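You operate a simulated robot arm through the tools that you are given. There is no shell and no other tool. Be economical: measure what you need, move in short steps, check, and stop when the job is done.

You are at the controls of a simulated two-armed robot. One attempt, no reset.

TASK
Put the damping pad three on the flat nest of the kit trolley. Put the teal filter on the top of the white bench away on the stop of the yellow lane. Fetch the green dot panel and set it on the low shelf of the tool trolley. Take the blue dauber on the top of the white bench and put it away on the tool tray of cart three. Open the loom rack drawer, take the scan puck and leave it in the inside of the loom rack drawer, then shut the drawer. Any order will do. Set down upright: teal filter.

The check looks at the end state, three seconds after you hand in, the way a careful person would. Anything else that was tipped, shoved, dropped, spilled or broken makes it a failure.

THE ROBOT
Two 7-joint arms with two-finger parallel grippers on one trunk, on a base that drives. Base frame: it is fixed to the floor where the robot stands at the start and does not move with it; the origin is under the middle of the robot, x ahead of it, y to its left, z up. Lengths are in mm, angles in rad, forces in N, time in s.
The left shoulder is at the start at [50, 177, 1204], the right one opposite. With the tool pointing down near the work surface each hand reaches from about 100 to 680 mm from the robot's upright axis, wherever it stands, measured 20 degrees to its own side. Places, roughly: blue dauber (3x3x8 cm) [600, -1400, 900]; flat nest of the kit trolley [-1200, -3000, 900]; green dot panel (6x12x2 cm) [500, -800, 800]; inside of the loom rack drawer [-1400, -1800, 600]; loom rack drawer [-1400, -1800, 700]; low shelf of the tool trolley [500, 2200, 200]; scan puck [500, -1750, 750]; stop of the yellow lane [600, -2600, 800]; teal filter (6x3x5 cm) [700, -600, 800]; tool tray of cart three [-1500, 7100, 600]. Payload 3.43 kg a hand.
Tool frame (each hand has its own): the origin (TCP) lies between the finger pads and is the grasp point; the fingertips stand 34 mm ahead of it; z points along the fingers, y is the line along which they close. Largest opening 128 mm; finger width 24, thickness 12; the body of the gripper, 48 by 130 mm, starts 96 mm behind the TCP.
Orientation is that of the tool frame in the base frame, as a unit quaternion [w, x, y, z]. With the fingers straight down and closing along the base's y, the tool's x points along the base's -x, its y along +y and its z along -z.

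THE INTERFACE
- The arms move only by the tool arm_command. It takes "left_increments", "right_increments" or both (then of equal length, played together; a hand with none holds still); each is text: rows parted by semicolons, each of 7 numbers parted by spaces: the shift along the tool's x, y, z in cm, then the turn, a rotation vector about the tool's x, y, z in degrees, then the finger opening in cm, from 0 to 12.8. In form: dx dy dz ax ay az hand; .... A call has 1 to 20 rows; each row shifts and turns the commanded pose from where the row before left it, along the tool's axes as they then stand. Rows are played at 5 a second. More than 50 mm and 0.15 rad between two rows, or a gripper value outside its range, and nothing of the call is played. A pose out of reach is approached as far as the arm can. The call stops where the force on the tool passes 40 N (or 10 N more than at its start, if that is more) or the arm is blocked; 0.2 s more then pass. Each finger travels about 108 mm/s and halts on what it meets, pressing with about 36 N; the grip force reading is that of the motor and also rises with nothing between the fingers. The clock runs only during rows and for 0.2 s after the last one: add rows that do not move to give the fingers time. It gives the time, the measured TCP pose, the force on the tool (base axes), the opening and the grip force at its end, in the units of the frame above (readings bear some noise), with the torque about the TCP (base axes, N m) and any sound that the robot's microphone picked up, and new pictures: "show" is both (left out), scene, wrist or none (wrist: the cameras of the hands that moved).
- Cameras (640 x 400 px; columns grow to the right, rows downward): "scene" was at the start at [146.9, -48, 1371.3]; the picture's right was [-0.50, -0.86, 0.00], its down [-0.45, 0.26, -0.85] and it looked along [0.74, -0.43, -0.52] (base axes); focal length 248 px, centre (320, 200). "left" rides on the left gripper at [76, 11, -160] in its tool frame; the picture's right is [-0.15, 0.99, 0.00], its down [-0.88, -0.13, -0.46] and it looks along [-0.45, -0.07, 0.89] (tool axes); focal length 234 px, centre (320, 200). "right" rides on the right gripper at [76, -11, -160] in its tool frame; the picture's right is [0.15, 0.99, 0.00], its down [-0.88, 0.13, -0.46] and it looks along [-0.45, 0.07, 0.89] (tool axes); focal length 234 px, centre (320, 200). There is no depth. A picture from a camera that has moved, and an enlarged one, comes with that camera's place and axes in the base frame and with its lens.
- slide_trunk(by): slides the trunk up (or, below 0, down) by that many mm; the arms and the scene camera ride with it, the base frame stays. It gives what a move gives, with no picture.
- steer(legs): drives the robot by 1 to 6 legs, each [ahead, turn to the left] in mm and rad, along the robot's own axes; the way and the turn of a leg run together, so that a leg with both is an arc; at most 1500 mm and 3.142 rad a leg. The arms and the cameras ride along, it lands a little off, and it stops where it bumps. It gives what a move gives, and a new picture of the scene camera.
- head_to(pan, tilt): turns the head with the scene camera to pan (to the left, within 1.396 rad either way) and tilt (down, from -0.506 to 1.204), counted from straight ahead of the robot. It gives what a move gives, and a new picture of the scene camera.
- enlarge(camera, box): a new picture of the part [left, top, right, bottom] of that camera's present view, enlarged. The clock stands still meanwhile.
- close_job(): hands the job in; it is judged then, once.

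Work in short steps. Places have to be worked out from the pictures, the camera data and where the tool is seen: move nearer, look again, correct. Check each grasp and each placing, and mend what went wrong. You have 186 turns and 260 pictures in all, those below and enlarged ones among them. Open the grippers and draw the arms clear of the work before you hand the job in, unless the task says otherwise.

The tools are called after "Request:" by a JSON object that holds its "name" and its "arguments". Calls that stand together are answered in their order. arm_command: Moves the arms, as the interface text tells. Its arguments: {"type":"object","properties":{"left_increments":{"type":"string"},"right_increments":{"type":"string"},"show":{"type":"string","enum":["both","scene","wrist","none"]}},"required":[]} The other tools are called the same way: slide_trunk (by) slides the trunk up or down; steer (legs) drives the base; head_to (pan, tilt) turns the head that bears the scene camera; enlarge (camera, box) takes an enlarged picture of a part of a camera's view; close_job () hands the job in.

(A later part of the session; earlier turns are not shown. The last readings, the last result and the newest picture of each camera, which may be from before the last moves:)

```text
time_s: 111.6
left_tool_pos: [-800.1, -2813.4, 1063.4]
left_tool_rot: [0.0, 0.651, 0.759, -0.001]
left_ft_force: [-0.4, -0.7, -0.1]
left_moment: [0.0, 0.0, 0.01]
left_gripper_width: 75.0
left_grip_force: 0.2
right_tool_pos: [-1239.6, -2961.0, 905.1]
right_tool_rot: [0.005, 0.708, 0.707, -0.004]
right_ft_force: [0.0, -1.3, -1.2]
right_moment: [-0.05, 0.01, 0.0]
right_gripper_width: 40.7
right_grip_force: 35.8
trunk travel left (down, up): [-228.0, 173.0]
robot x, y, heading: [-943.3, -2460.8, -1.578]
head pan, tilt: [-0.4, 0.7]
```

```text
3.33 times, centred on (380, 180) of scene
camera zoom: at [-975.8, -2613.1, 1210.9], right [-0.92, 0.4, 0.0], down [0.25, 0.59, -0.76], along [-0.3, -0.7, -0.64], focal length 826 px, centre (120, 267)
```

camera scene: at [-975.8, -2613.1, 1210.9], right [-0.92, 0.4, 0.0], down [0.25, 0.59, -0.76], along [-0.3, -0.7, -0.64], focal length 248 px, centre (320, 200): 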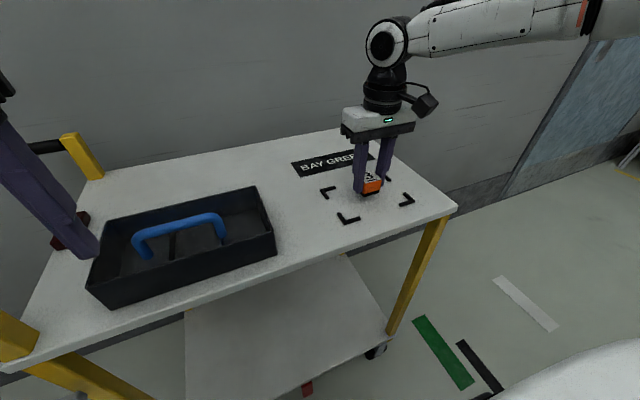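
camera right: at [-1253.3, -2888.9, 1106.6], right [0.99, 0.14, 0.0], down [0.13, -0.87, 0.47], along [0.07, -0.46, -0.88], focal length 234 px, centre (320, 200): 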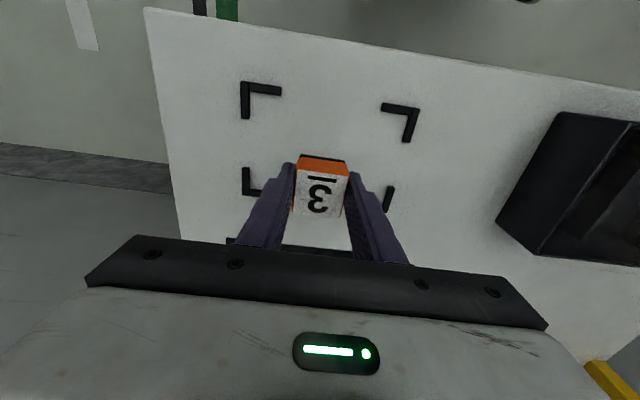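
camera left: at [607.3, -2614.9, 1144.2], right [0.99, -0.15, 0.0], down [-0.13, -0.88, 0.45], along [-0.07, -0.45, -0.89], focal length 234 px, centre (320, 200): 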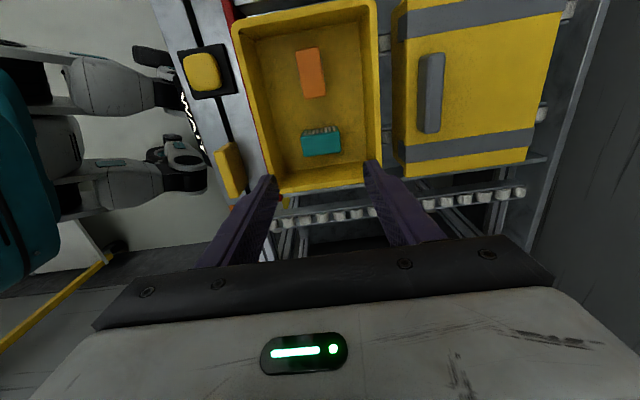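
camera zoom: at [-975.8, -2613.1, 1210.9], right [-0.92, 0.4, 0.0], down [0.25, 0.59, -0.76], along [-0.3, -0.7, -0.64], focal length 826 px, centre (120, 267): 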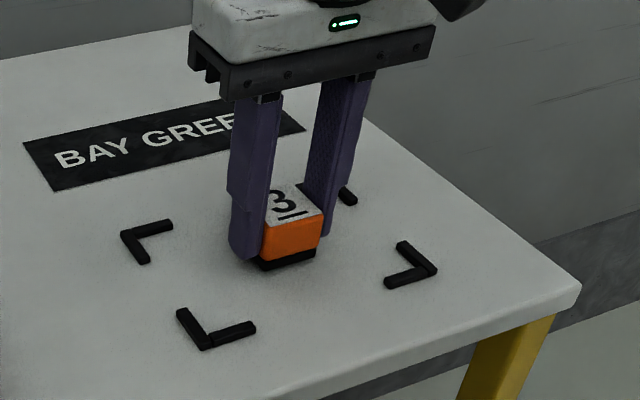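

Request:
{"name": "arm_command", "arguments": {"right_increments": "0 0 0.2 0 0 0 2.5;0 0 0.2 0 0 0 2.5;0 0 0 0 0 0 2.5", "show": "none"}}

Request:
{"name": "arm_command", "arguments": {"right_increments": "0 0 0.2 0 0 0 2.5;0 0 0.2 0 0 0 2.5;0 0 0 0 0 0 2.5", "show": "none"}}

Request:
{"name": "arm_command", "arguments": {"right_increments": "0 0 0.2 0 0 0 2.5;0 0 0.2 0 0 0 2.5;0 0 0 0 0 0 2.5", "show": "none"}}

Request:
{"name": "enlarge", "arguments": {"camera": "scene", "box": [300, 120, 460, 240]}}

```text
time_s: 112.4
left_tool_pos: [-799.1, -2814.4, 1063.6]
left_tool_rot: [0.0, 0.651, 0.759, 0.0]
left_ft_force: [-0.3, 0.3, 0.0]
left_moment: [0.0, -0.02, 0.05]
left_gripper_width: 75.0
left_grip_force: 0.0
right_tool_pos: [-1238.2, -2961.4, 901.8]
right_tool_rot: [0.005, 0.708, 0.707, -0.005]
right_ft_force: [0.6, 0.0, -1.0]
right_moment: [-0.01, 0.03, 0.0]
right_gripper_width: 41.3
right_grip_force: 36.1
trunk travel left (down, up): [-228.0, 173.0]
robot x, y, heading: [-941.6, -2462.6, -1.58]
head pan, tilt: [-0.4, 0.7]
```

```text
time_s: 113.2
left_tool_pos: [-800.0, -2813.2, 1065.3]
left_tool_rot: [0.0, 0.651, 0.759, -0.001]
left_ft_force: [-0.5, 0.8, 0.8]
left_moment: [-0.01, 0.0, 0.0]
left_gripper_width: 75.1
left_grip_force: 0.2
right_tool_pos: [-1240.2, -2961.2, 900.0]
right_tool_rot: [0.007, 0.708, 0.706, -0.006]
right_ft_force: [-3.2, 1.0, 13.4]
right_moment: [0.25, 0.17, 0.01]
right_gripper_width: 41.1
right_grip_force: 35.8
trunk travel left (down, up): [-228.0, 173.0]
robot x, y, heading: [-940.1, -2461.4, -1.577]
head pan, tilt: [-0.4, 0.7]
```

```text
time_s: 114.0
left_tool_pos: [-798.1, -2812.0, 1066.1]
left_tool_rot: [0.001, 0.651, 0.759, -0.001]
left_ft_force: [0.5, 0.7, 0.7]
left_moment: [-0.04, -0.03, 0.03]
left_gripper_width: 75.0
left_grip_force: 0.1
right_tool_pos: [-1239.6, -2962.1, 897.9]
right_tool_rot: [0.01, 0.707, 0.707, -0.009]
right_ft_force: [-6.9, 0.7, 35.1]
right_moment: [-0.01, 0.29, -0.01]
right_gripper_width: 41.4
right_grip_force: 35.3
trunk travel left (down, up): [-228.0, 173.0]
robot x, y, heading: [-943.1, -2464.5, -1.58]
head pan, tilt: [-0.4, 0.7]
```

```text
3.33 times, centred on (380, 180) of scene
camera zoom: at [-974.8, -2610.2, 1211.6], right [-0.92, 0.4, 0.0], down [0.25, 0.59, -0.77], along [-0.3, -0.7, -0.64], focal length 826 px, centre (120, 267)
```

zoom: 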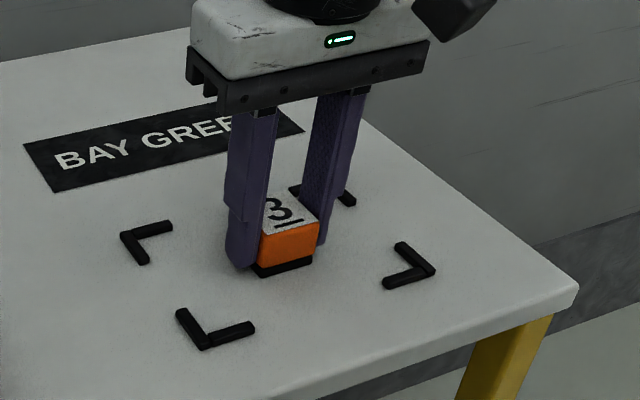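

Contact made, pad central in the nest. Ease up 4 mm, release, withdraw.

Request:
{"name": "arm_command", "arguments": {"right_increments": "0 0 -0.4 0 0 0 4.2;0 0 0 0 0 0 5;0 0 0 0 0 0 6.5;0 0 0 0 0 0 6.5;0 0 -2 0 0 0 6.5;0 0 -4 0 0 0 6.5;0 0 -4 0 0 0 6.5;4 0 -4 0 0 0 6.5;4 0 -2 0 0 0 6.5;4 0 0 0 0 0 6.5", "show": "scene"}}

Request:
{"name": "enlarge", "arguments": {"camera": "scene", "box": [300, 120, 460, 240]}}

```text
refused: row 8 steps farther than a row can; nothing moved
```

```text
3.33 times, centred on (380, 180) of scene
camera zoom: at [-974.8, -2610.2, 1211.6], right [-0.92, 0.4, 0.0], down [0.25, 0.59, -0.77], along [-0.3, -0.7, -0.64], focal length 826 px, centre (120, 267)
```

zoom: 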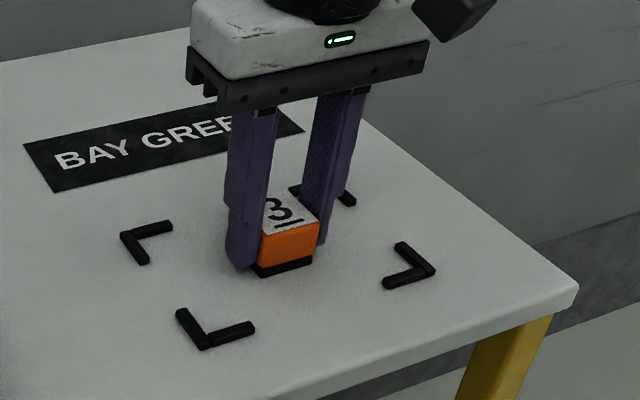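

Row 8 was too long; I repeat with shorter steps.

Request:
{"name": "arm_command", "arguments": {"right_increments": "0 0 -0.4 0 0 0 4.2;0 0 0 0 0 0 5;0 0 0 0 0 0 6.5;0 0 0 0 0 0 6.5;0 0 -2 0 0 0 6.5;0 0 -4 0 0 0 6.5;0 0 -4 0 0 0 6.5;0 0 -4 0 0 0 6.5;4 0 -2 0 0 0 6.5;4 0 0 0 0 0 6.5;4 0 0 0 0 0 6.5;4 0 0 0 0 0 6.5", "show": "none"}}

Request:
{"name": "enlarge", "arguments": {"camera": "scene", "box": [300, 120, 460, 240]}}

```text
time_s: 116.6
left_tool_pos: [-799.7, -2812.8, 1065.8]
left_tool_rot: [0.0, 0.651, 0.759, 0.0]
left_ft_force: [0.2, 0.3, 0.1]
left_moment: [0.0, 0.02, 0.04]
left_gripper_width: 74.7
left_grip_force: 0.1
right_tool_pos: [-1239.2, -2797.1, 1056.4]
right_tool_rot: [0.006, 0.708, 0.706, -0.005]
right_ft_force: [0.4, -0.2, -1.3]
right_moment: [0.02, 0.0, 0.01]
right_gripper_width: 65.1
right_grip_force: 0.0
trunk travel left (down, up): [-228.0, 173.0]
robot x, y, heading: [-939.5, -2463.2, -1.582]
head pan, tilt: [-0.4, 0.7]
```

```text
3.33 times, centred on (380, 180) of scene
camera zoom: at [-975.9, -2612.5, 1211.0], right [-0.92, 0.4, 0.0], down [0.25, 0.59, -0.77], along [-0.3, -0.7, -0.64], focal length 826 px, centre (120, 267)
```

zoom: 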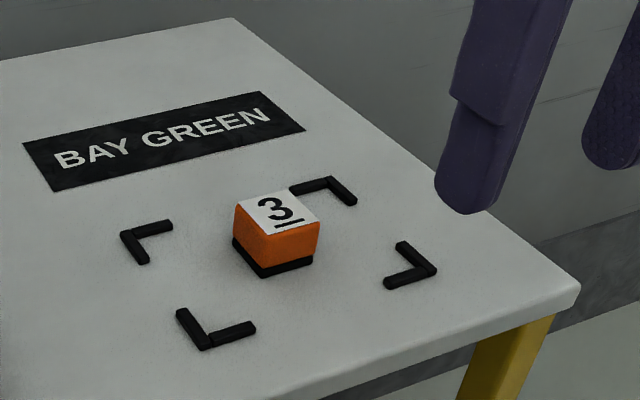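

Pad 3 sits in the nest. Now to the scan puck near (500, -1750): drive there and face the bench.

Request:
{"name": "steer", "arguments": {"legs": [[0, 2.126], [980, 0], [0, -0.546]]}}

Request:
{"name": "head_to", "arguments": {"pan": 0.1, "tilt": 0.55}}

```text
time_s: 128.3
left_tool_pos: [233.0, -1794.2, 1063.8]
left_tool_rot: [0.0, -0.085, 0.996, 0.0]
left_ft_force: [0.5, -0.7, 0.2]
left_moment: [-0.02, 0.03, 0.02]
left_gripper_width: 75.3
left_grip_force: 0.0
right_tool_pos: [226.6, -2236.6, 1055.2]
right_tool_rot: [0.008, -0.008, 1.0, 0.001]
right_ft_force: [0.1, 0.0, 0.0]
right_moment: [0.01, 0.01, 0.03]
right_gripper_width: 64.9
right_grip_force: 0.1
trunk travel left (down, up): [-228.0, 173.0]
robot x, y, heading: [-115.0, -1941.1, 0.011]
head pan, tilt: [-0.4, 0.7]
camera scene: at [32.9, -1977.1, 1210.9], right [-0.38, -0.93, 0.0], down [-0.6, 0.24, -0.76], along [0.71, -0.29, -0.64], focal length 248 px, centre (320, 200)
```

scene: 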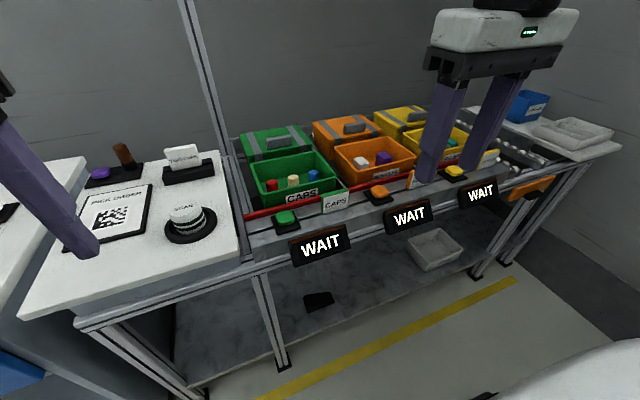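

```text
time_s: 129.2
left_tool_pos: [233.8, -1795.0, 1064.2]
left_tool_rot: [0.0, -0.085, 0.996, 0.0]
left_ft_force: [-0.1, 0.6, -0.1]
left_moment: [-0.01, -0.02, -0.01]
left_gripper_width: 74.9
left_grip_force: 0.0
right_tool_pos: [226.7, -2235.5, 1056.1]
right_tool_rot: [0.008, -0.007, 1.0, 0.0]
right_ft_force: [0.6, 0.5, -0.3]
right_moment: [0.02, 0.01, -0.01]
right_gripper_width: 65.1
right_grip_force: 0.1
trunk travel left (down, up): [-228.0, 173.0]
robot x, y, heading: [-113.7, -1942.9, 0.008]
head pan, tilt: [0.099, 0.55]
camera scene: at [43.7, -1934.8, 1224.1], right [0.11, -0.99, 0.0], down [-0.52, -0.06, -0.85], along [0.85, 0.09, -0.52], focal length 248 px, centre (320, 200)
```

scene: 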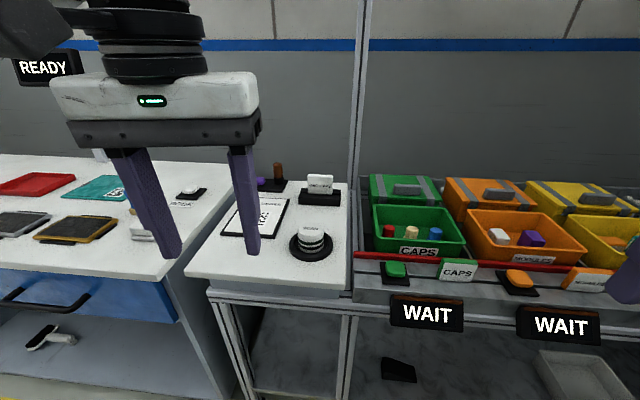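

Request:
{"name": "enlarge", "arguments": {"camera": "scene", "box": [210, 160, 370, 280]}}

```text
3.33 times, centred on (290, 220) of scene
camera zoom: at [43.7, -1934.8, 1224.1], right [0.11, -0.99, 0.0], down [-0.52, -0.06, -0.85], along [0.85, 0.09, -0.52], focal length 826 px, centre (420, 133)
```

zoom: 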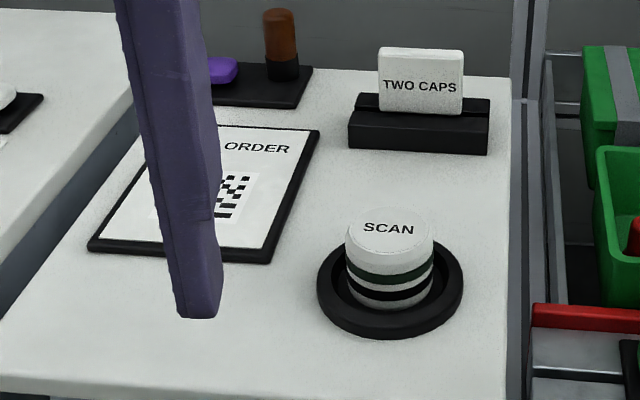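

The scan puck (white, "SCAN", in a black dish) is near (545–600, -1855). I drive ahead 150 and bring the left hand over it to view.

Request:
{"name": "steer", "arguments": {"legs": [[150, 0]]}}

Request:
{"name": "arm_command", "arguments": {"left_increments": "-4 -1 0 0 0 2 9.5;-4 -1 0 0 0 2 9.5;-3 -2 0 0 0 2 9.5;0 0 0 0 0 2 9.5;0 0 0 0 0 2 9.5", "show": "both"}}

```text
time_s: 130.6
left_tool_pos: [385.6, -1791.7, 1063.4]
left_tool_rot: [0.0, -0.087, 0.996, 0.0]
left_ft_force: [0.2, -0.2, 0.1]
left_moment: [-0.05, 0.04, -0.04]
left_gripper_width: 75.0
left_grip_force: 0.0
right_tool_pos: [378.3, -2233.3, 1055.6]
right_tool_rot: [0.007, -0.008, 1.0, 0.001]
right_ft_force: [-0.3, 0.9, 0.0]
right_moment: [-0.05, -0.03, -0.01]
right_gripper_width: 65.0
right_grip_force: 0.2
trunk travel left (down, up): [-228.0, 173.0]
robot x, y, heading: [35.6, -1940.3, 0.015]
head pan, tilt: [0.099, 0.55]
camera scene: at [194.8, -1932.8, 1224.0], right [0.11, -0.99, 0.0], down [-0.52, -0.06, -0.85], along [0.85, 0.09, -0.52], focal length 248 px, centre (320, 200)
```

scene: 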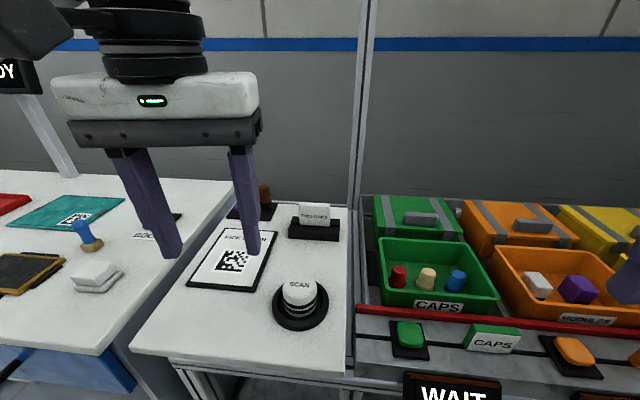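

```text
time_s: 131.8
left_tool_pos: [497.1, -1817.3, 1064.6]
left_tool_rot: [0.0, 0.002, 1.0, 0.0]
left_ft_force: [0.3, 0.5, 0.6]
left_moment: [0.01, 0.01, 0.02]
left_gripper_width: 95.0
left_grip_force: 0.1
right_tool_pos: [377.2, -2233.8, 1055.6]
right_tool_rot: [0.007, -0.008, 1.0, 0.001]
right_ft_force: [-0.1, 0.7, 0.2]
right_moment: [-0.01, 0.0, -0.01]
right_gripper_width: 64.9
right_grip_force: 0.0
trunk travel left (down, up): [-228.0, 173.0]
robot x, y, heading: [33.7, -1942.2, 0.012]
head pan, tilt: [0.099, 0.55]
camera scene: at [194.3, -1932.8, 1224.1], right [0.11, -0.99, 0.0], down [-0.52, -0.06, -0.85], along [0.85, 0.09, -0.52], focal length 248 px, centre (320, 200)
camera left: at [422.3, -1805.9, 1223.6], right [0.15, 0.99, 0.0], down [0.88, -0.13, 0.46], along [0.45, -0.07, -0.89], focal length 234 px, centre (320, 200)
```

scene: 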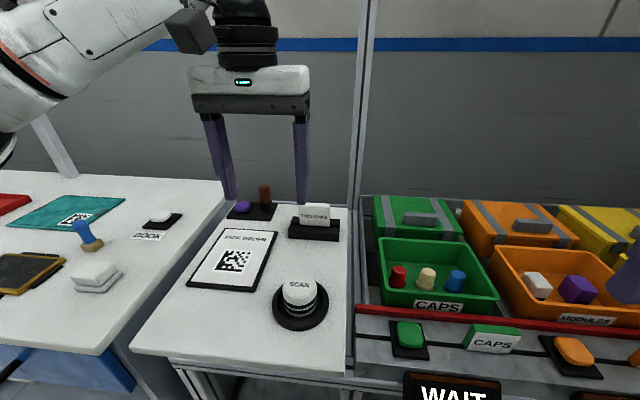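
left: 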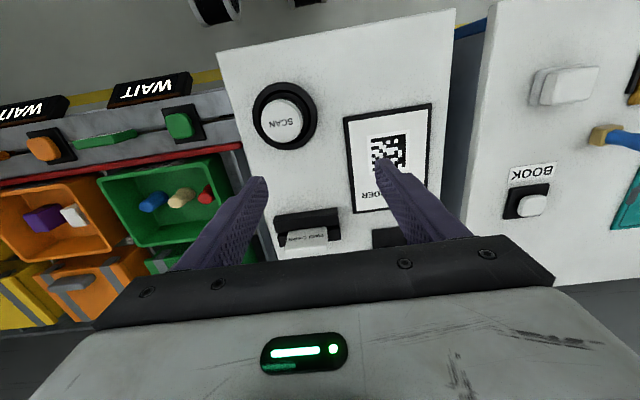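

Triangulated puck top at (464, -1869, 884), ~60 mm wide. I move over it at z≈940 and view.

Request:
{"name": "arm_command", "arguments": {"left_increments": "1.6 -2.6 1 0 0 0 9.5;1.7 -2.6 1 0 0 0 9.5;0 0 4.5 0 0 0 9.5;0 0 4.5 0 0 0 9.5;0 0 0 0 0 0 9.5", "show": "both"}}

```text
time_s: 133.0
left_tool_pos: [465.8, -1868.9, 953.3]
left_tool_rot: [0.001, 0.0, 1.0, 0.0]
left_ft_force: [-0.1, 0.2, -0.1]
left_moment: [-0.02, 0.03, 0.0]
left_gripper_width: 95.0
left_grip_force: 0.1
right_tool_pos: [377.4, -2233.3, 1054.9]
right_tool_rot: [0.007, -0.009, 1.0, 0.001]
right_ft_force: [0.7, 0.1, -0.1]
right_moment: [0.01, 0.02, 0.0]
right_gripper_width: 65.1
right_grip_force: 0.1
trunk travel left (down, up): [-228.0, 173.0]
robot x, y, heading: [37.3, -1937.9, 0.015]
head pan, tilt: [0.099, 0.55]
camera scene: at [194.2, -1932.8, 1224.1], right [0.11, -0.99, 0.0], down [-0.52, -0.06, -0.85], along [0.85, 0.09, -0.52], focal length 248 px, centre (320, 200)
camera left: at [389.3, -1857.7, 1112.4], right [0.15, 0.99, 0.0], down [0.88, -0.13, 0.46], along [0.45, -0.07, -0.89], focal length 234 px, centre (320, 200)
```

scene: 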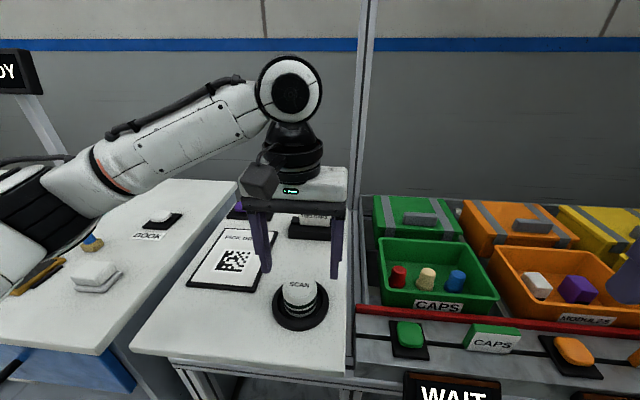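
left: 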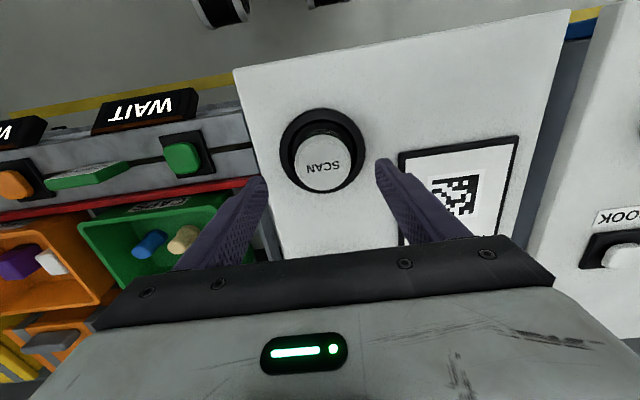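

Well aligned. Descend to TCP ~880 and close.

Request:
{"name": "arm_command", "arguments": {"left_increments": "0 0.3 2.5 0 0 0 9.5;0 0 2.5 0 0 0 9.5;0 0 2.3 0 0 0 9.5;0 0 0 0 0 0 7.5;0 0 0 0 0 0 6;0 0 0 0 0 0 4.5;0 0 0 0 0 0 4.5", "show": "both"}}

```text
time_s: 134.6
left_tool_pos: [466.1, -1864.7, 881.4]
left_tool_rot: [0.0, 0.0, 1.0, 0.001]
left_ft_force: [0.1, 0.3, 1.0]
left_moment: [-0.01, 0.03, 0.03]
left_gripper_width: 57.1
left_grip_force: 36.0
right_tool_pos: [378.5, -2233.2, 1056.2]
right_tool_rot: [0.007, -0.009, 1.0, 0.001]
right_ft_force: [0.8, -0.5, 0.4]
right_moment: [-0.01, 0.02, 0.0]
right_gripper_width: 64.8
right_grip_force: 0.1
trunk travel left (down, up): [-228.0, 173.0]
robot x, y, heading: [34.9, -1945.8, 0.018]
head pan, tilt: [0.099, 0.55]
camera scene: at [194.4, -1932.8, 1224.0], right [0.11, -0.99, 0.0], down [-0.52, -0.06, -0.85], along [0.85, 0.09, -0.52], focal length 248 px, centre (320, 200)
camera left: at [389.2, -1854.3, 1040.3], right [0.15, 0.99, 0.0], down [0.88, -0.13, 0.46], along [0.45, -0.07, -0.89], focal length 234 px, centre (320, 200)
```

scene: 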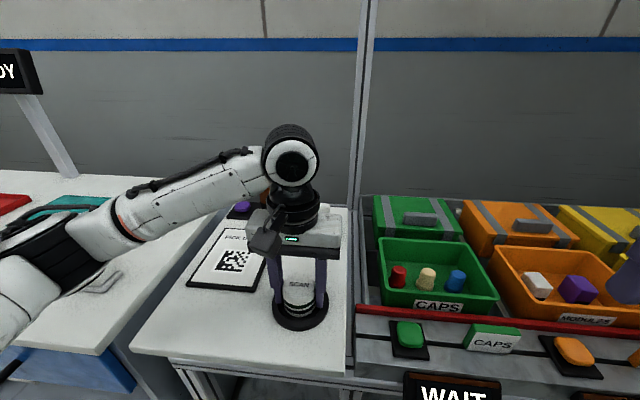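
left: 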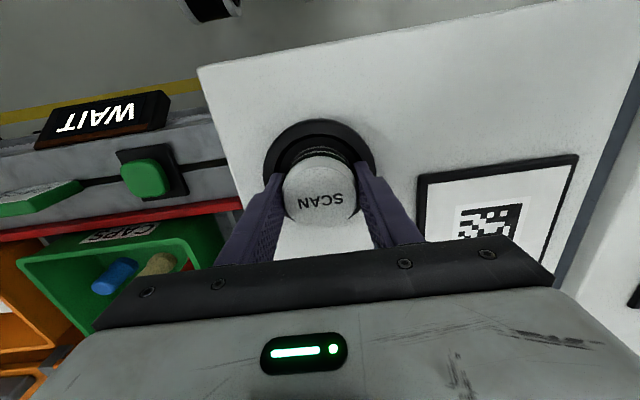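

Gripped at 57 mm. Lift and retract.

Request:
{"name": "arm_command", "arguments": {"left_increments": "0 0 -2 0 0 0 4.5;0 0 -4 0 0 0 4.5;0 0 -4.5 0 0 0 4.5;0 0 -4.5 0 0 0 4.5;3 0 -3.5 0 0 0 4.5;4 1 0 0 0 0 4.5;0 0 0 0 0 0 4.5", "show": "both"}}

```text
time_s: 136.2
left_tool_pos: [396.3, -1853.1, 1066.5]
left_tool_rot: [0.0, 0.001, 1.0, 0.001]
left_ft_force: [0.4, 0.8, -1.9]
left_moment: [0.0, -0.02, 0.0]
left_gripper_width: 56.9
left_grip_force: 35.8
right_tool_pos: [378.6, -2233.2, 1056.4]
right_tool_rot: [0.008, -0.009, 1.0, 0.001]
right_ft_force: [0.4, -0.2, 0.3]
right_moment: [-0.04, 0.02, 0.03]
right_gripper_width: 65.1
right_grip_force: 0.1
trunk travel left (down, up): [-228.0, 173.0]
robot x, y, heading: [37.5, -1943.6, 0.008]
head pan, tilt: [0.099, 0.55]
camera scene: at [194.4, -1932.9, 1224.0], right [0.11, -0.99, 0.0], down [-0.52, -0.06, -0.85], along [0.85, 0.09, -0.52], focal length 248 px, centre (320, 200)
camera left: at [319.7, -1843.5, 1225.6], right [0.15, 0.99, 0.0], down [0.88, -0.13, 0.46], along [0.45, -0.07, -0.89], focal length 234 px, centre (320, 200)
```

scene: 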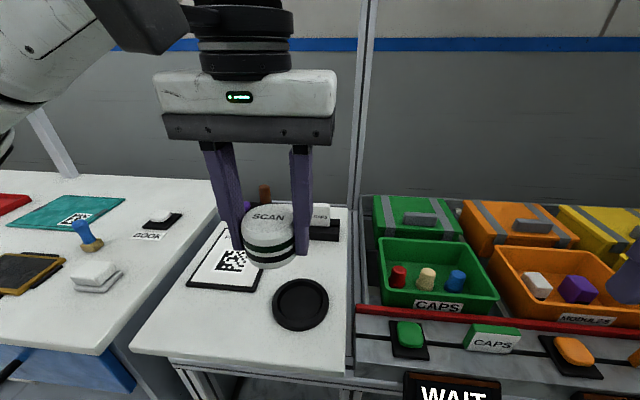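
left: 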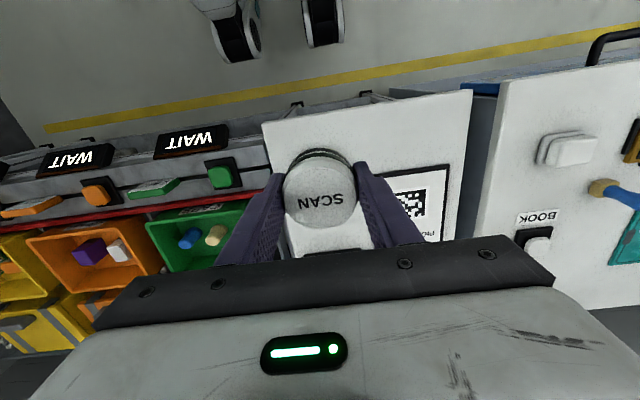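

Puck in hand, dish left. Drive toward the loom rack.

Request:
{"name": "steer", "arguments": {"legs": [[-250, 0], [0, 2.81], [350, 0], [0, 0.32]]}}

Request:
{"name": "head_to", "arguments": {"pan": 0, "tilt": 0.5}}

```text
time_s: 147.5
left_tool_pos: [-906.9, -1922.3, 1065.8]
left_tool_rot: [0.001, 1.0, -0.002, 0.001]
left_ft_force: [-0.2, 0.5, -1.7]
left_moment: [0.05, -0.02, -0.01]
left_gripper_width: 56.9
left_grip_force: 35.9
right_tool_pos: [-890.2, -1542.9, 1055.4]
right_tool_rot: [0.0, 1.0, 0.007, -0.007]
right_ft_force: [0.1, 0.7, 1.0]
right_moment: [-0.01, 0.0, -0.03]
right_gripper_width: 64.7
right_grip_force: 0.1
trunk travel left (down, up): [-228.0, 173.0]
robot x, y, heading: [-548.0, -1835.9, -3.136]
head pan, tilt: [0.099, 0.55]
camera scene: at [-707.9, -1850.2, 1224.0], right [-0.11, 0.99, 0.0], down [0.52, 0.06, -0.85], along [-0.85, -0.09, -0.52], focal length 248 px, centre (320, 200)
```

scene: 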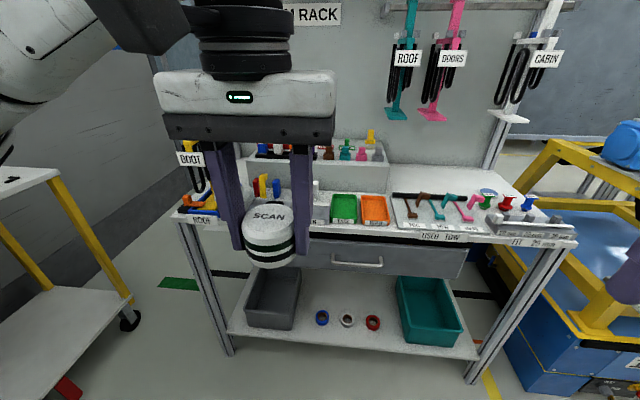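

```text
time_s: 148.2
left_tool_pos: [-908.5, -1921.6, 1066.7]
left_tool_rot: [0.001, 1.0, -0.001, 0.001]
left_ft_force: [-0.1, -0.4, -1.0]
left_moment: [-0.02, 0.04, 0.0]
left_gripper_width: 56.9
left_grip_force: 36.0
right_tool_pos: [-889.4, -1543.5, 1055.1]
right_tool_rot: [0.001, 1.0, 0.006, -0.006]
right_ft_force: [0.4, -0.7, 0.7]
right_moment: [0.0, -0.05, 0.0]
right_gripper_width: 64.9
right_grip_force: 0.1
trunk travel left (down, up): [-228.0, 173.0]
robot x, y, heading: [-546.6, -1833.1, -3.13]
head pan, tilt: [0.0, 0.499]
camera scene: at [-709.5, -1841.0, 1228.6], right [-0.01, 1.0, 0.0], down [0.48, 0.0, -0.88], along [-0.88, -0.01, -0.48], focal length 248 px, centre (320, 200)
```

scene: 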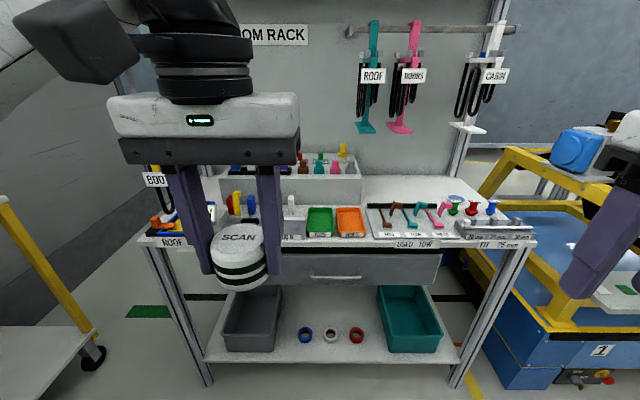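

Request:
{"name": "enlarge", "arguments": {"camera": "scene", "box": [220, 190, 540, 350]}}

```text
2.00 times, centred on (380, 270) of scene
camera zoom: at [-709.5, -1841.0, 1228.6], right [-0.01, 1.0, 0.0], down [0.48, 0.0, -0.88], along [-0.88, -0.01, -0.48], focal length 495 px, centre (200, 60)
```

zoom: 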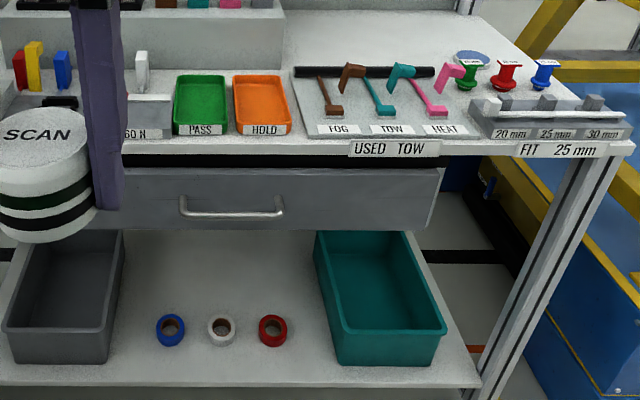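

The drawer front with its bar handle is at about (-1225, -1804, 705). I lower the trunk and turn the right hand to point forward with a vertical closing line.

Request:
{"name": "slide_trunk", "arguments": {"by": -100}}

Request:
{"name": "arm_command", "arguments": {"right_increments": "0 0 0 0 0 -8.2 6.5;0 0 0 0 0 -8.2 6.5;0 0 0 0 0 -8.2 6.5;0 0 0 0 0 -8.2 6.5;0 0 0 0 0 -8.2 6.5;0 0 0 0 0 -8.2 6.5;0 0 0 0 0 -8.2 6.5;0 0 0 0 0 -8.2 6.5;0 0 0 0 0 -8.2 6.5;0 0 0 0 0 -8.2 6.5;0 0 0 0 0 -8 6.5", "show": "none"}}

Request:
{"name": "arm_command", "arguments": {"right_increments": "0 0 0 8.2 0 0 6.5;0 0 0 8.2 0 0 6.5;0 0 0 8.2 0 0 6.5;0 0 0 8.2 0 0 6.5;0 0 0 8.2 0 0 6.5;0 0 0 8.2 0 0 6.5;0 0 0 8.2 0 0 6.5;0 0 0 8.2 0 0 6.5;0 0 0 8.2 0 0 6.5;0 0 0 8.2 0 0 6.5;0 0 0 8 0 0 6.5;0 0 0 0 0 0 6.5", "show": "both"}}

```text
time_s: 149.5
left_tool_pos: [-908.0, -1923.5, 965.6]
left_tool_rot: [0.0, 1.0, -0.002, -0.001]
left_ft_force: [0.0, -0.8, -1.5]
left_moment: [0.06, 0.0, 0.03]
left_gripper_width: 57.0
left_grip_force: 36.4
right_tool_pos: [-889.4, -1543.9, 955.7]
right_tool_rot: [0.001, 1.0, 0.007, -0.007]
right_ft_force: [1.6, -0.7, 1.3]
right_moment: [0.0, -0.01, 0.01]
right_gripper_width: 65.0
right_grip_force: 0.0
trunk travel left (down, up): [-128.0, 273.0]
robot x, y, heading: [-546.3, -1837.6, -3.135]
head pan, tilt: [0.0, 0.499]
```

```text
time_s: 151.9
left_tool_pos: [-907.9, -1922.4, 964.8]
left_tool_rot: [-0.001, 1.0, -0.001, 0.0]
left_ft_force: [0.8, 0.1, -2.2]
left_moment: [0.0, 0.0, -0.05]
left_gripper_width: 57.0
left_grip_force: 35.8
right_tool_pos: [-889.0, -1544.5, 955.4]
right_tool_rot: [-0.005, 0.701, 0.713, -0.007]
right_ft_force: [0.7, -0.9, 0.3]
right_moment: [0.0, 0.03, 0.0]
right_gripper_width: 65.2
right_grip_force: 0.1
trunk travel left (down, up): [-128.0, 273.0]
robot x, y, heading: [-549.2, -1839.2, -3.134]
head pan, tilt: [0.0, 0.499]
```

```text
time_s: 154.5
left_tool_pos: [-908.9, -1921.8, 966.1]
left_tool_rot: [0.001, 1.0, -0.002, 0.0]
left_ft_force: [-0.3, 0.7, -1.9]
left_moment: [0.02, -0.01, 0.01]
left_gripper_width: 57.1
left_grip_force: 35.8
right_tool_pos: [-987.6, -1474.3, 1075.3]
right_tool_rot: [0.5, -0.493, -0.499, 0.508]
right_ft_force: [0.3, -0.1, 0.0]
right_moment: [-0.01, -0.03, 0.0]
right_gripper_width: 65.0
right_grip_force: 0.1
right hand out of reach, approached as far as the arm can: row 6, 7, 8, 9, 10, 11
trunk travel left (down, up): [-128.0, 273.0]
robot x, y, heading: [-548.9, -1838.2, -3.128]
head pan, tilt: [0.0, 0.499]
camera scene: at [-709.5, -1840.9, 1128.6], right [-0.01, 1.0, 0.0], down [0.48, 0.0, -0.88], along [-0.88, -0.01, -0.48], focal length 248 px, centre (320, 200)
camera right: at [-828.2, -1396.0, 1082.2], right [-0.02, 0.14, -0.99], down [0.47, -0.87, -0.14], along [-0.88, -0.46, -0.05], focal length 234 px, centre (320, 200)
```

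scene: 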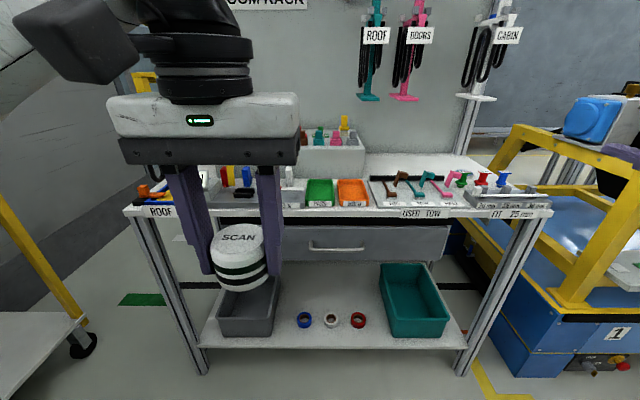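
right: 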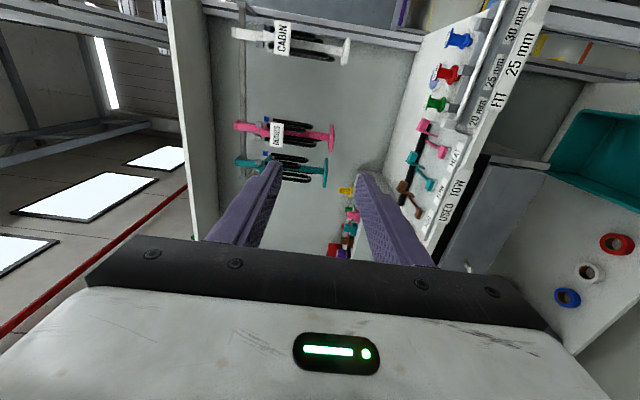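

Handle triangulated at (-1219, -1803, 711). I shift the left hand aside and bring the right hand in front of the handle at x≈-1060.

Request:
{"name": "arm_command", "arguments": {"right_increments": "0 0 0 0 0 0 6.5;-2.99 3.31 0.65 0 0 0 6.5;-2.99 3.31 0.65 0 0 0 6.5;-2.99 3.31 0.65 0 0 0 6.5;-2.99 3.31 0.65 0 0 0 6.5;-2.99 3.31 0.65 0 0 0 6.5;-2.99 3.31 0.65 0 0 0 6.5;-2.99 3.31 0.65 0 0 0 6.5;-2.99 3.31 0.65 0 0 0 6.5;-2.99 3.31 0.65 0 0 0 6.5;-2.99 3.31 0.65 0 0 0 6.5;-2.99 3.31 0.65 0 0 0 6.5;0 0 0 0 0 0 6.5", "left_increments": "0 3 0 0 0 0 4.5;0 3 0 0 0 0 4.5;0 3 0 0 0 0 4.5;0 3 0 0 0 0 4.5;0 0 0 0 0 0 4.5;0 0 0 0 0 0 4.5;0 0 0 0 0 0 4.5;0 0 0 0 0 0 4.5;0 0 0 0 0 0 4.5;0 0 0 0 0 0 4.5;0 0 0 0 0 0 4.5;0 0 0 0 0 0 4.5;0 0 0 0 0 0 4.5", "show": "both"}}

```text
time_s: 157.3
left_tool_pos: [-908.1, -2042.5, 966.4]
left_tool_rot: [0.0, 1.0, -0.002, 0.001]
left_ft_force: [0.8, -1.1, -1.2]
left_moment: [0.02, 0.0, -0.02]
left_gripper_width: 57.0
left_grip_force: 36.0
right_tool_pos: [-1105.3, -1783.5, 728.5]
right_tool_rot: [0.499, -0.493, -0.5, 0.507]
right_ft_force: [-0.1, -0.1, -0.1]
right_moment: [0.01, -0.01, 0.0]
right_gripper_width: 64.9
right_grip_force: 0.0
right hand out of reach, approached as far as the arm can: row 2, 3, 4
trunk travel left (down, up): [-128.0, 273.0]
robot x, y, heading: [-550.4, -1833.4, -3.13]
head pan, tilt: [0.0, 0.499]
camera scene: at [-709.5, -1841.0, 1128.6], right [-0.01, 1.0, 0.0], down [0.48, 0.0, -0.88], along [-0.88, -0.01, -0.48], focal length 248 px, centre (320, 200)
camera right: at [-946.4, -1705.1, 737.0], right [-0.02, 0.14, -0.99], down [0.47, -0.87, -0.14], along [-0.88, -0.46, -0.05], focal length 234 px, centre (320, 200)
camera left: at [-832.6, -2054.8, 1125.4], right [-0.15, -0.99, 0.0], down [-0.88, 0.13, 0.46], along [-0.45, 0.07, -0.89], focal length 234 px, centre (320, 200)
```

scene: 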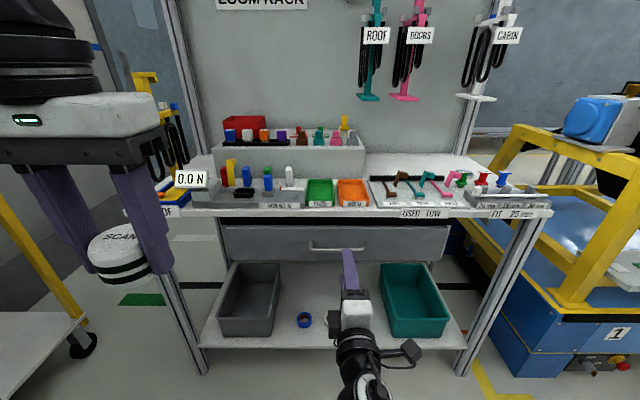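
right: 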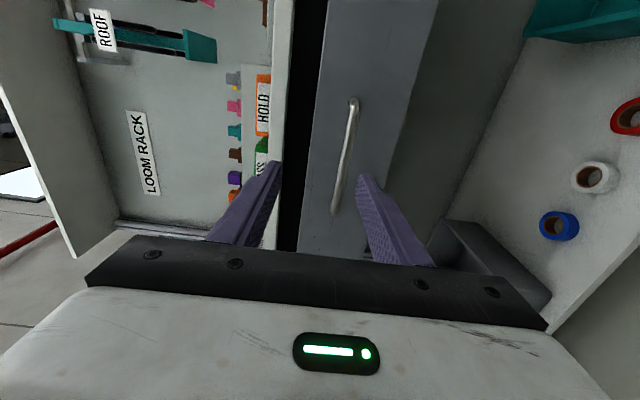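
left: 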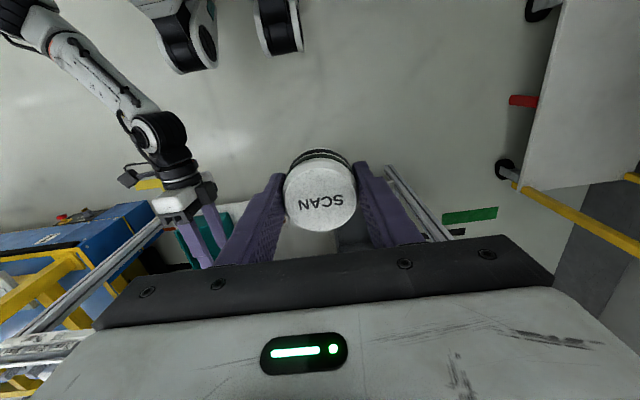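

Handle refined: about (-1228, -1796, 702). Align and approach to x≈-1190.

Request:
{"name": "arm_command", "arguments": {"right_increments": "-0.6 1.3 0 0 0 0 6.5;-0.6 1.3 0 0 0 0 6.5;0 0 4 0 0 0 6.5;0 0 4 0 0 0 6.5;0 0 0 0 0 0 6.5", "show": "both"}}

```text
time_s: 158.5
left_tool_pos: [-907.3, -2042.4, 966.6]
left_tool_rot: [0.0, 1.0, -0.001, 0.001]
left_ft_force: [-0.4, 0.5, -2.0]
left_moment: [-0.01, 0.0, -0.04]
left_gripper_width: 57.0
left_grip_force: 35.5
right_tool_pos: [-1185.4, -1796.0, 704.1]
right_tool_rot: [0.5, -0.493, -0.5, 0.507]
right_ft_force: [1.0, 0.1, -0.6]
right_moment: [-0.01, -0.01, 0.03]
right_gripper_width: 65.1
right_grip_force: 0.0
trunk travel left (down, up): [-128.0, 273.0]
robot x, y, heading: [-548.0, -1835.5, -3.13]
head pan, tilt: [0.0, 0.499]
camera scene: at [-709.5, -1841.0, 1128.6], right [-0.01, 1.0, 0.0], down [0.48, 0.0, -0.88], along [-0.88, -0.01, -0.48], focal length 248 px, centre (320, 200)
camera right: at [-1027.4, -1717.5, 712.2], right [-0.02, 0.14, -0.99], down [0.47, -0.87, -0.14], along [-0.88, -0.46, -0.05], focal length 234 px, centre (320, 200)
```

scene: 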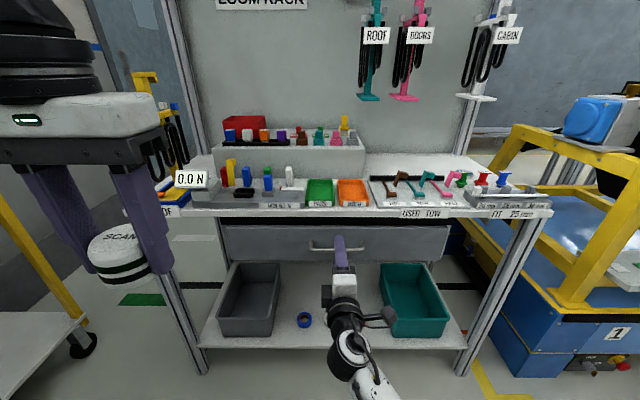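
right: 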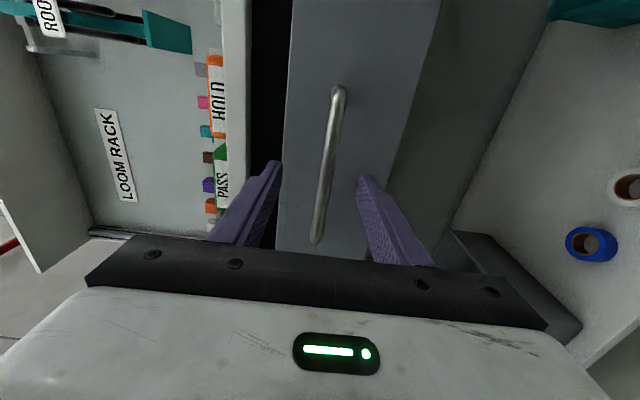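

The bar lies between the fingers. Advance 22 mm and close on it.

Request:
{"name": "arm_command", "arguments": {"right_increments": "0 0 1.2 0 0 0 6.5;0 0 1 0 0 0 6.5;0 0 0 0 0 0 4;0 0 0 0 0 0 2;0 0 0 0 0 0 0.5;0 0 0 0 0 0 0.5;0 0 0 0 0 0 0.5", "show": "wrist"}}

```text
time_s: 160.1
left_tool_pos: [-909.5, -2042.0, 965.0]
left_tool_rot: [0.001, 1.0, -0.002, 0.001]
left_ft_force: [-1.1, -0.1, -2.5]
left_moment: [0.02, 0.02, -0.02]
left_gripper_width: 56.7
left_grip_force: 35.9
right_tool_pos: [-1210.7, -1795.1, 700.5]
right_tool_rot: [0.498, -0.495, -0.502, 0.505]
right_ft_force: [1.9, -3.2, -19.2]
right_moment: [0.02, -0.17, -0.19]
right_gripper_width: 11.7
right_grip_force: 45.4
trunk travel left (down, up): [-128.0, 273.0]
robot x, y, heading: [-547.2, -1837.4, -3.136]
head pan, tilt: [0.0, 0.499]
camera right: at [-1049.7, -1717.8, 709.0], right [-0.01, 0.15, -0.99], down [0.47, -0.87, -0.13], along [-0.88, -0.46, -0.06], focal length 234 px, centre (320, 200)
```

right: 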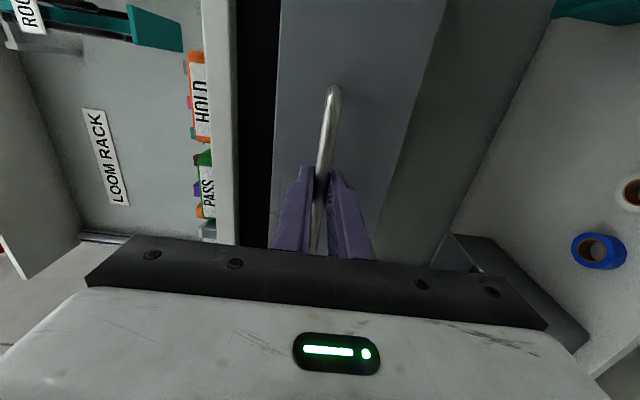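

Handle gripped (11.7 mm). Pull straight back, first 10 cm, checking.

Request:
{"name": "arm_command", "arguments": {"right_increments": "0 0.3 -1 0 0 0 0.5;0 0 -2 0 0 0 0.5;0 0 -2 0 0 0 0.5;0 0 -2.5 0 0 0 0.5;0 0 -2.5 0 0 0 0.5;0 0 0 0 0 0 0.5", "show": "scene"}}

```text
time_s: 161.2
left_tool_pos: [-907.2, -2045.2, 966.8]
left_tool_rot: [0.001, 1.0, -0.002, 0.001]
left_ft_force: [0.5, 0.2, -1.9]
left_moment: [0.01, 0.01, 0.0]
left_gripper_width: 57.0
left_grip_force: 35.8
right_tool_pos: [-1144.1, -1794.7, 700.7]
right_tool_rot: [0.499, -0.49, -0.503, 0.508]
right_ft_force: [2.4, -4.3, -6.2]
right_moment: [-0.54, -0.17, -0.64]
right_gripper_width: 11.8
right_grip_force: 45.3
trunk travel left (down, up): [-128.0, 273.0]
robot x, y, heading: [-549.8, -1841.5, -3.132]
head pan, tilt: [0.0, 0.499]
stopped in row 5 (right hand): the force on the tool passed its limit (the readings are from after the stop); the commanded pose is now the measured one
camera scene: at [-709.4, -1841.5, 1128.9], right [-0.01, 1.0, 0.0], down [0.48, 0.01, -0.88], along [-0.88, -0.01, -0.48], focal length 248 px, centre (320, 200)
```

scene: 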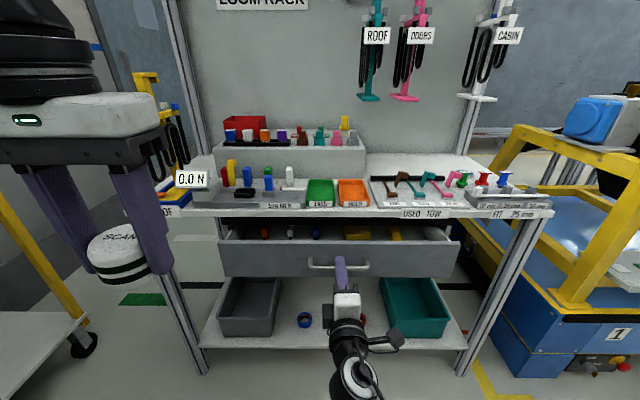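

The drawer is coming out (67 mm); items lie at its back. Continue with gentler steps.

Request:
{"name": "arm_command", "arguments": {"right_increments": "0 0 -0.6 0 0 0 0.5;0 0 -1 0 0 0 0.5;0 0 -1.2 0 0 0 0.5;0 0 -1.2 0 0 0 0.5;0 0 -1.2 0 0 0 0.5;0 0 -1.2 0 0 0 0.5;0 0 -1.2 0 0 0 0.5;0 0 -1.2 0 0 0 0.5;0 0 -1.2 0 0 0 0.5;0 0 -1.2 0 0 0 0.5;0 0 0 0 0 0 0.5", "show": "scene"}}

```text
time_s: 161.7
left_tool_pos: [-908.3, -2044.1, 966.6]
left_tool_rot: [0.0, 1.0, -0.002, 0.0]
left_ft_force: [0.3, 0.3, -1.7]
left_moment: [0.01, 0.02, 0.0]
left_gripper_width: 57.1
left_grip_force: 36.3
right_tool_pos: [-1138.1, -1795.0, 699.2]
right_tool_rot: [0.499, -0.487, -0.505, 0.509]
right_ft_force: [1.9, -4.0, -7.3]
right_moment: [-0.92, -0.18, -0.35]
right_gripper_width: 11.6
right_grip_force: 44.3
trunk travel left (down, up): [-128.0, 273.0]
robot x, y, heading: [-550.9, -1835.9, -3.126]
head pan, tilt: [0.0, 0.499]
stopped in row 2 (right hand): the force on the tool passed its limit (the readings are from after the stop); the commanded pose is now the measured one
camera scene: at [-709.7, -1842.1, 1128.9], right [-0.01, 1.0, 0.0], down [0.48, 0.01, -0.88], along [-0.88, -0.01, -0.48], focal length 248 px, centre (320, 200)
```

scene: 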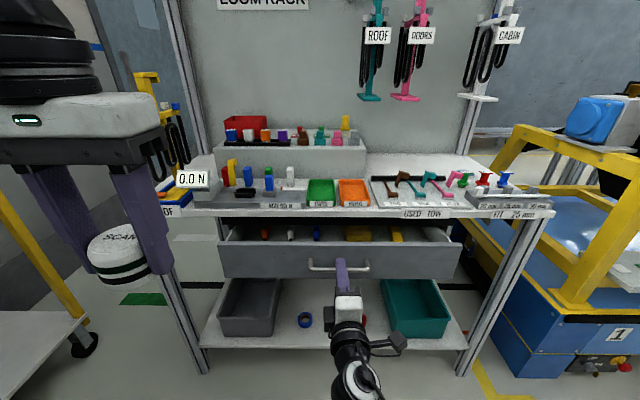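

The pull force trips when stepping; I pull slower, 4 mm per row.

Request:
{"name": "arm_command", "arguments": {"right_increments": "0 0.1 -0.3 0 0 0 0.5;0 0 -0.3 0 0 0 0.5;0 0 -0.3 0 0 0 0.5;0 0 -0.3 0 0 0 0.5;0 0 -0.3 0 0 0 0.5;0 0 -0.3 0 0 0 0.5;0 0 -0.3 0 0 0 0.5;0 0 -0.3 0 0 0 0.5;0 0 -0.3 0 0 0 0.5;0 0 -0.3 0 0 0 0.5;0 0 -0.3 0 0 0 0.5;0 0 -0.3 0 0 0 0.5;0 0 -0.3 0 0 0 0.5;0 0 -0.3 0 0 0 0.5", "show": "none"}}

```text
time_s: 162.4
left_tool_pos: [-907.1, -2044.9, 967.0]
left_tool_rot: [0.001, 1.0, -0.001, 0.001]
left_ft_force: [0.9, -0.5, -0.7]
left_moment: [0.05, -0.01, 0.04]
left_gripper_width: 56.8
left_grip_force: 36.0
right_tool_pos: [-1136.4, -1794.4, 699.7]
right_tool_rot: [0.499, -0.483, -0.507, 0.51]
right_ft_force: [2.7, -5.1, -7.6]
right_moment: [-1.21, -0.18, -0.24]
right_gripper_width: 11.8
right_grip_force: 44.7
trunk travel left (down, up): [-128.0, 273.0]
robot x, y, heading: [-548.3, -1837.2, -3.13]
head pan, tilt: [0.0, 0.499]
stopped in row 3 (right hand): the force on the tool passed its limit (the readings are from after the stop); the commanded pose is now the measured one
```

Request:
{"name": "enlarge", "arguments": {"camera": "scene", "box": [190, 190, 490, 360]}}

Request:
{"name": "enlarge", "arguments": {"camera": "right", "box": [160, 0, 480, 260]}}

```text
2.13 times, centred on (340, 275) of scene
camera zoom: at [-709.7, -1842.7, 1128.9], right [-0.01, 1.0, 0.0], down [0.48, 0.01, -0.88], along [-0.88, -0.01, -0.48], focal length 528 px, centre (277, 40)
```

zoom: 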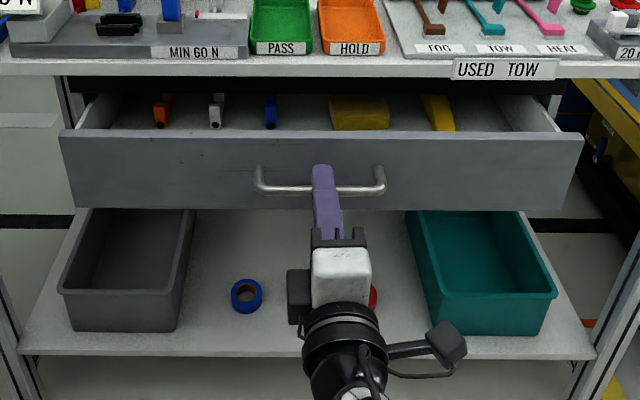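

```text
1.54 times, centred on (320, 130) of right
camera zoom: at [-978.8, -1713.6, 707.8], right [-0.02, 0.16, -0.99], down [0.48, -0.86, -0.15], along [-0.87, -0.48, -0.06], focal length 360 px, centre (320, 308)
```

zoom: 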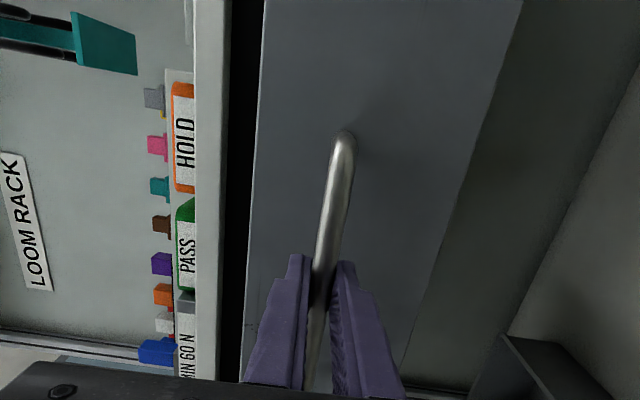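

I measure the resistance: a tiny pull with force reading.

Request:
{"name": "arm_command", "arguments": {"right_increments": "0 0 -0.2 0 0 0 0.5;0 0 0 0 0 0 0.5", "show": "none"}}

Request:
{"name": "arm_command", "arguments": {"right_increments": "0 0 -0.2 0 0 0 0.5;0 0 0 0 0 0 0.5", "show": "none"}}

```text
time_s: 163.1
left_tool_pos: [-908.1, -2045.1, 965.7]
left_tool_rot: [0.0, 1.0, 0.0, 0.001]
left_ft_force: [-0.1, 0.1, -1.3]
left_moment: [0.0, -0.03, -0.01]
left_gripper_width: 56.8
left_grip_force: 35.4
right_tool_pos: [-1136.6, -1794.4, 699.5]
right_tool_rot: [0.501, -0.48, -0.508, 0.51]
right_ft_force: [-1.9, -17.4, -18.8]
right_moment: [-1.11, -0.25, -0.39]
right_gripper_width: 11.9
right_grip_force: 44.9
trunk travel left (down, up): [-128.0, 273.0]
robot x, y, heading: [-551.0, -1836.7, -3.128]
head pan, tilt: [0.0, 0.499]
```

```text
time_s: 163.7
left_tool_pos: [-909.4, -2046.8, 963.7]
left_tool_rot: [0.0, 1.0, 0.0, 0.002]
left_ft_force: [0.6, -0.5, -2.0]
left_moment: [-0.02, 0.0, 0.0]
left_gripper_width: 57.1
left_grip_force: 35.5
right_tool_pos: [-1136.8, -1794.0, 700.8]
right_tool_rot: [-0.502, 0.478, 0.51, -0.509]
right_ft_force: [-1.0, -26.2, -26.7]
right_moment: [-1.09, -0.32, -0.24]
right_gripper_width: 12.3
right_grip_force: 44.9
trunk travel left (down, up): [-128.0, 273.0]
robot x, y, heading: [-545.5, -1840.1, -3.129]
head pan, tilt: [0.0, 0.499]
```

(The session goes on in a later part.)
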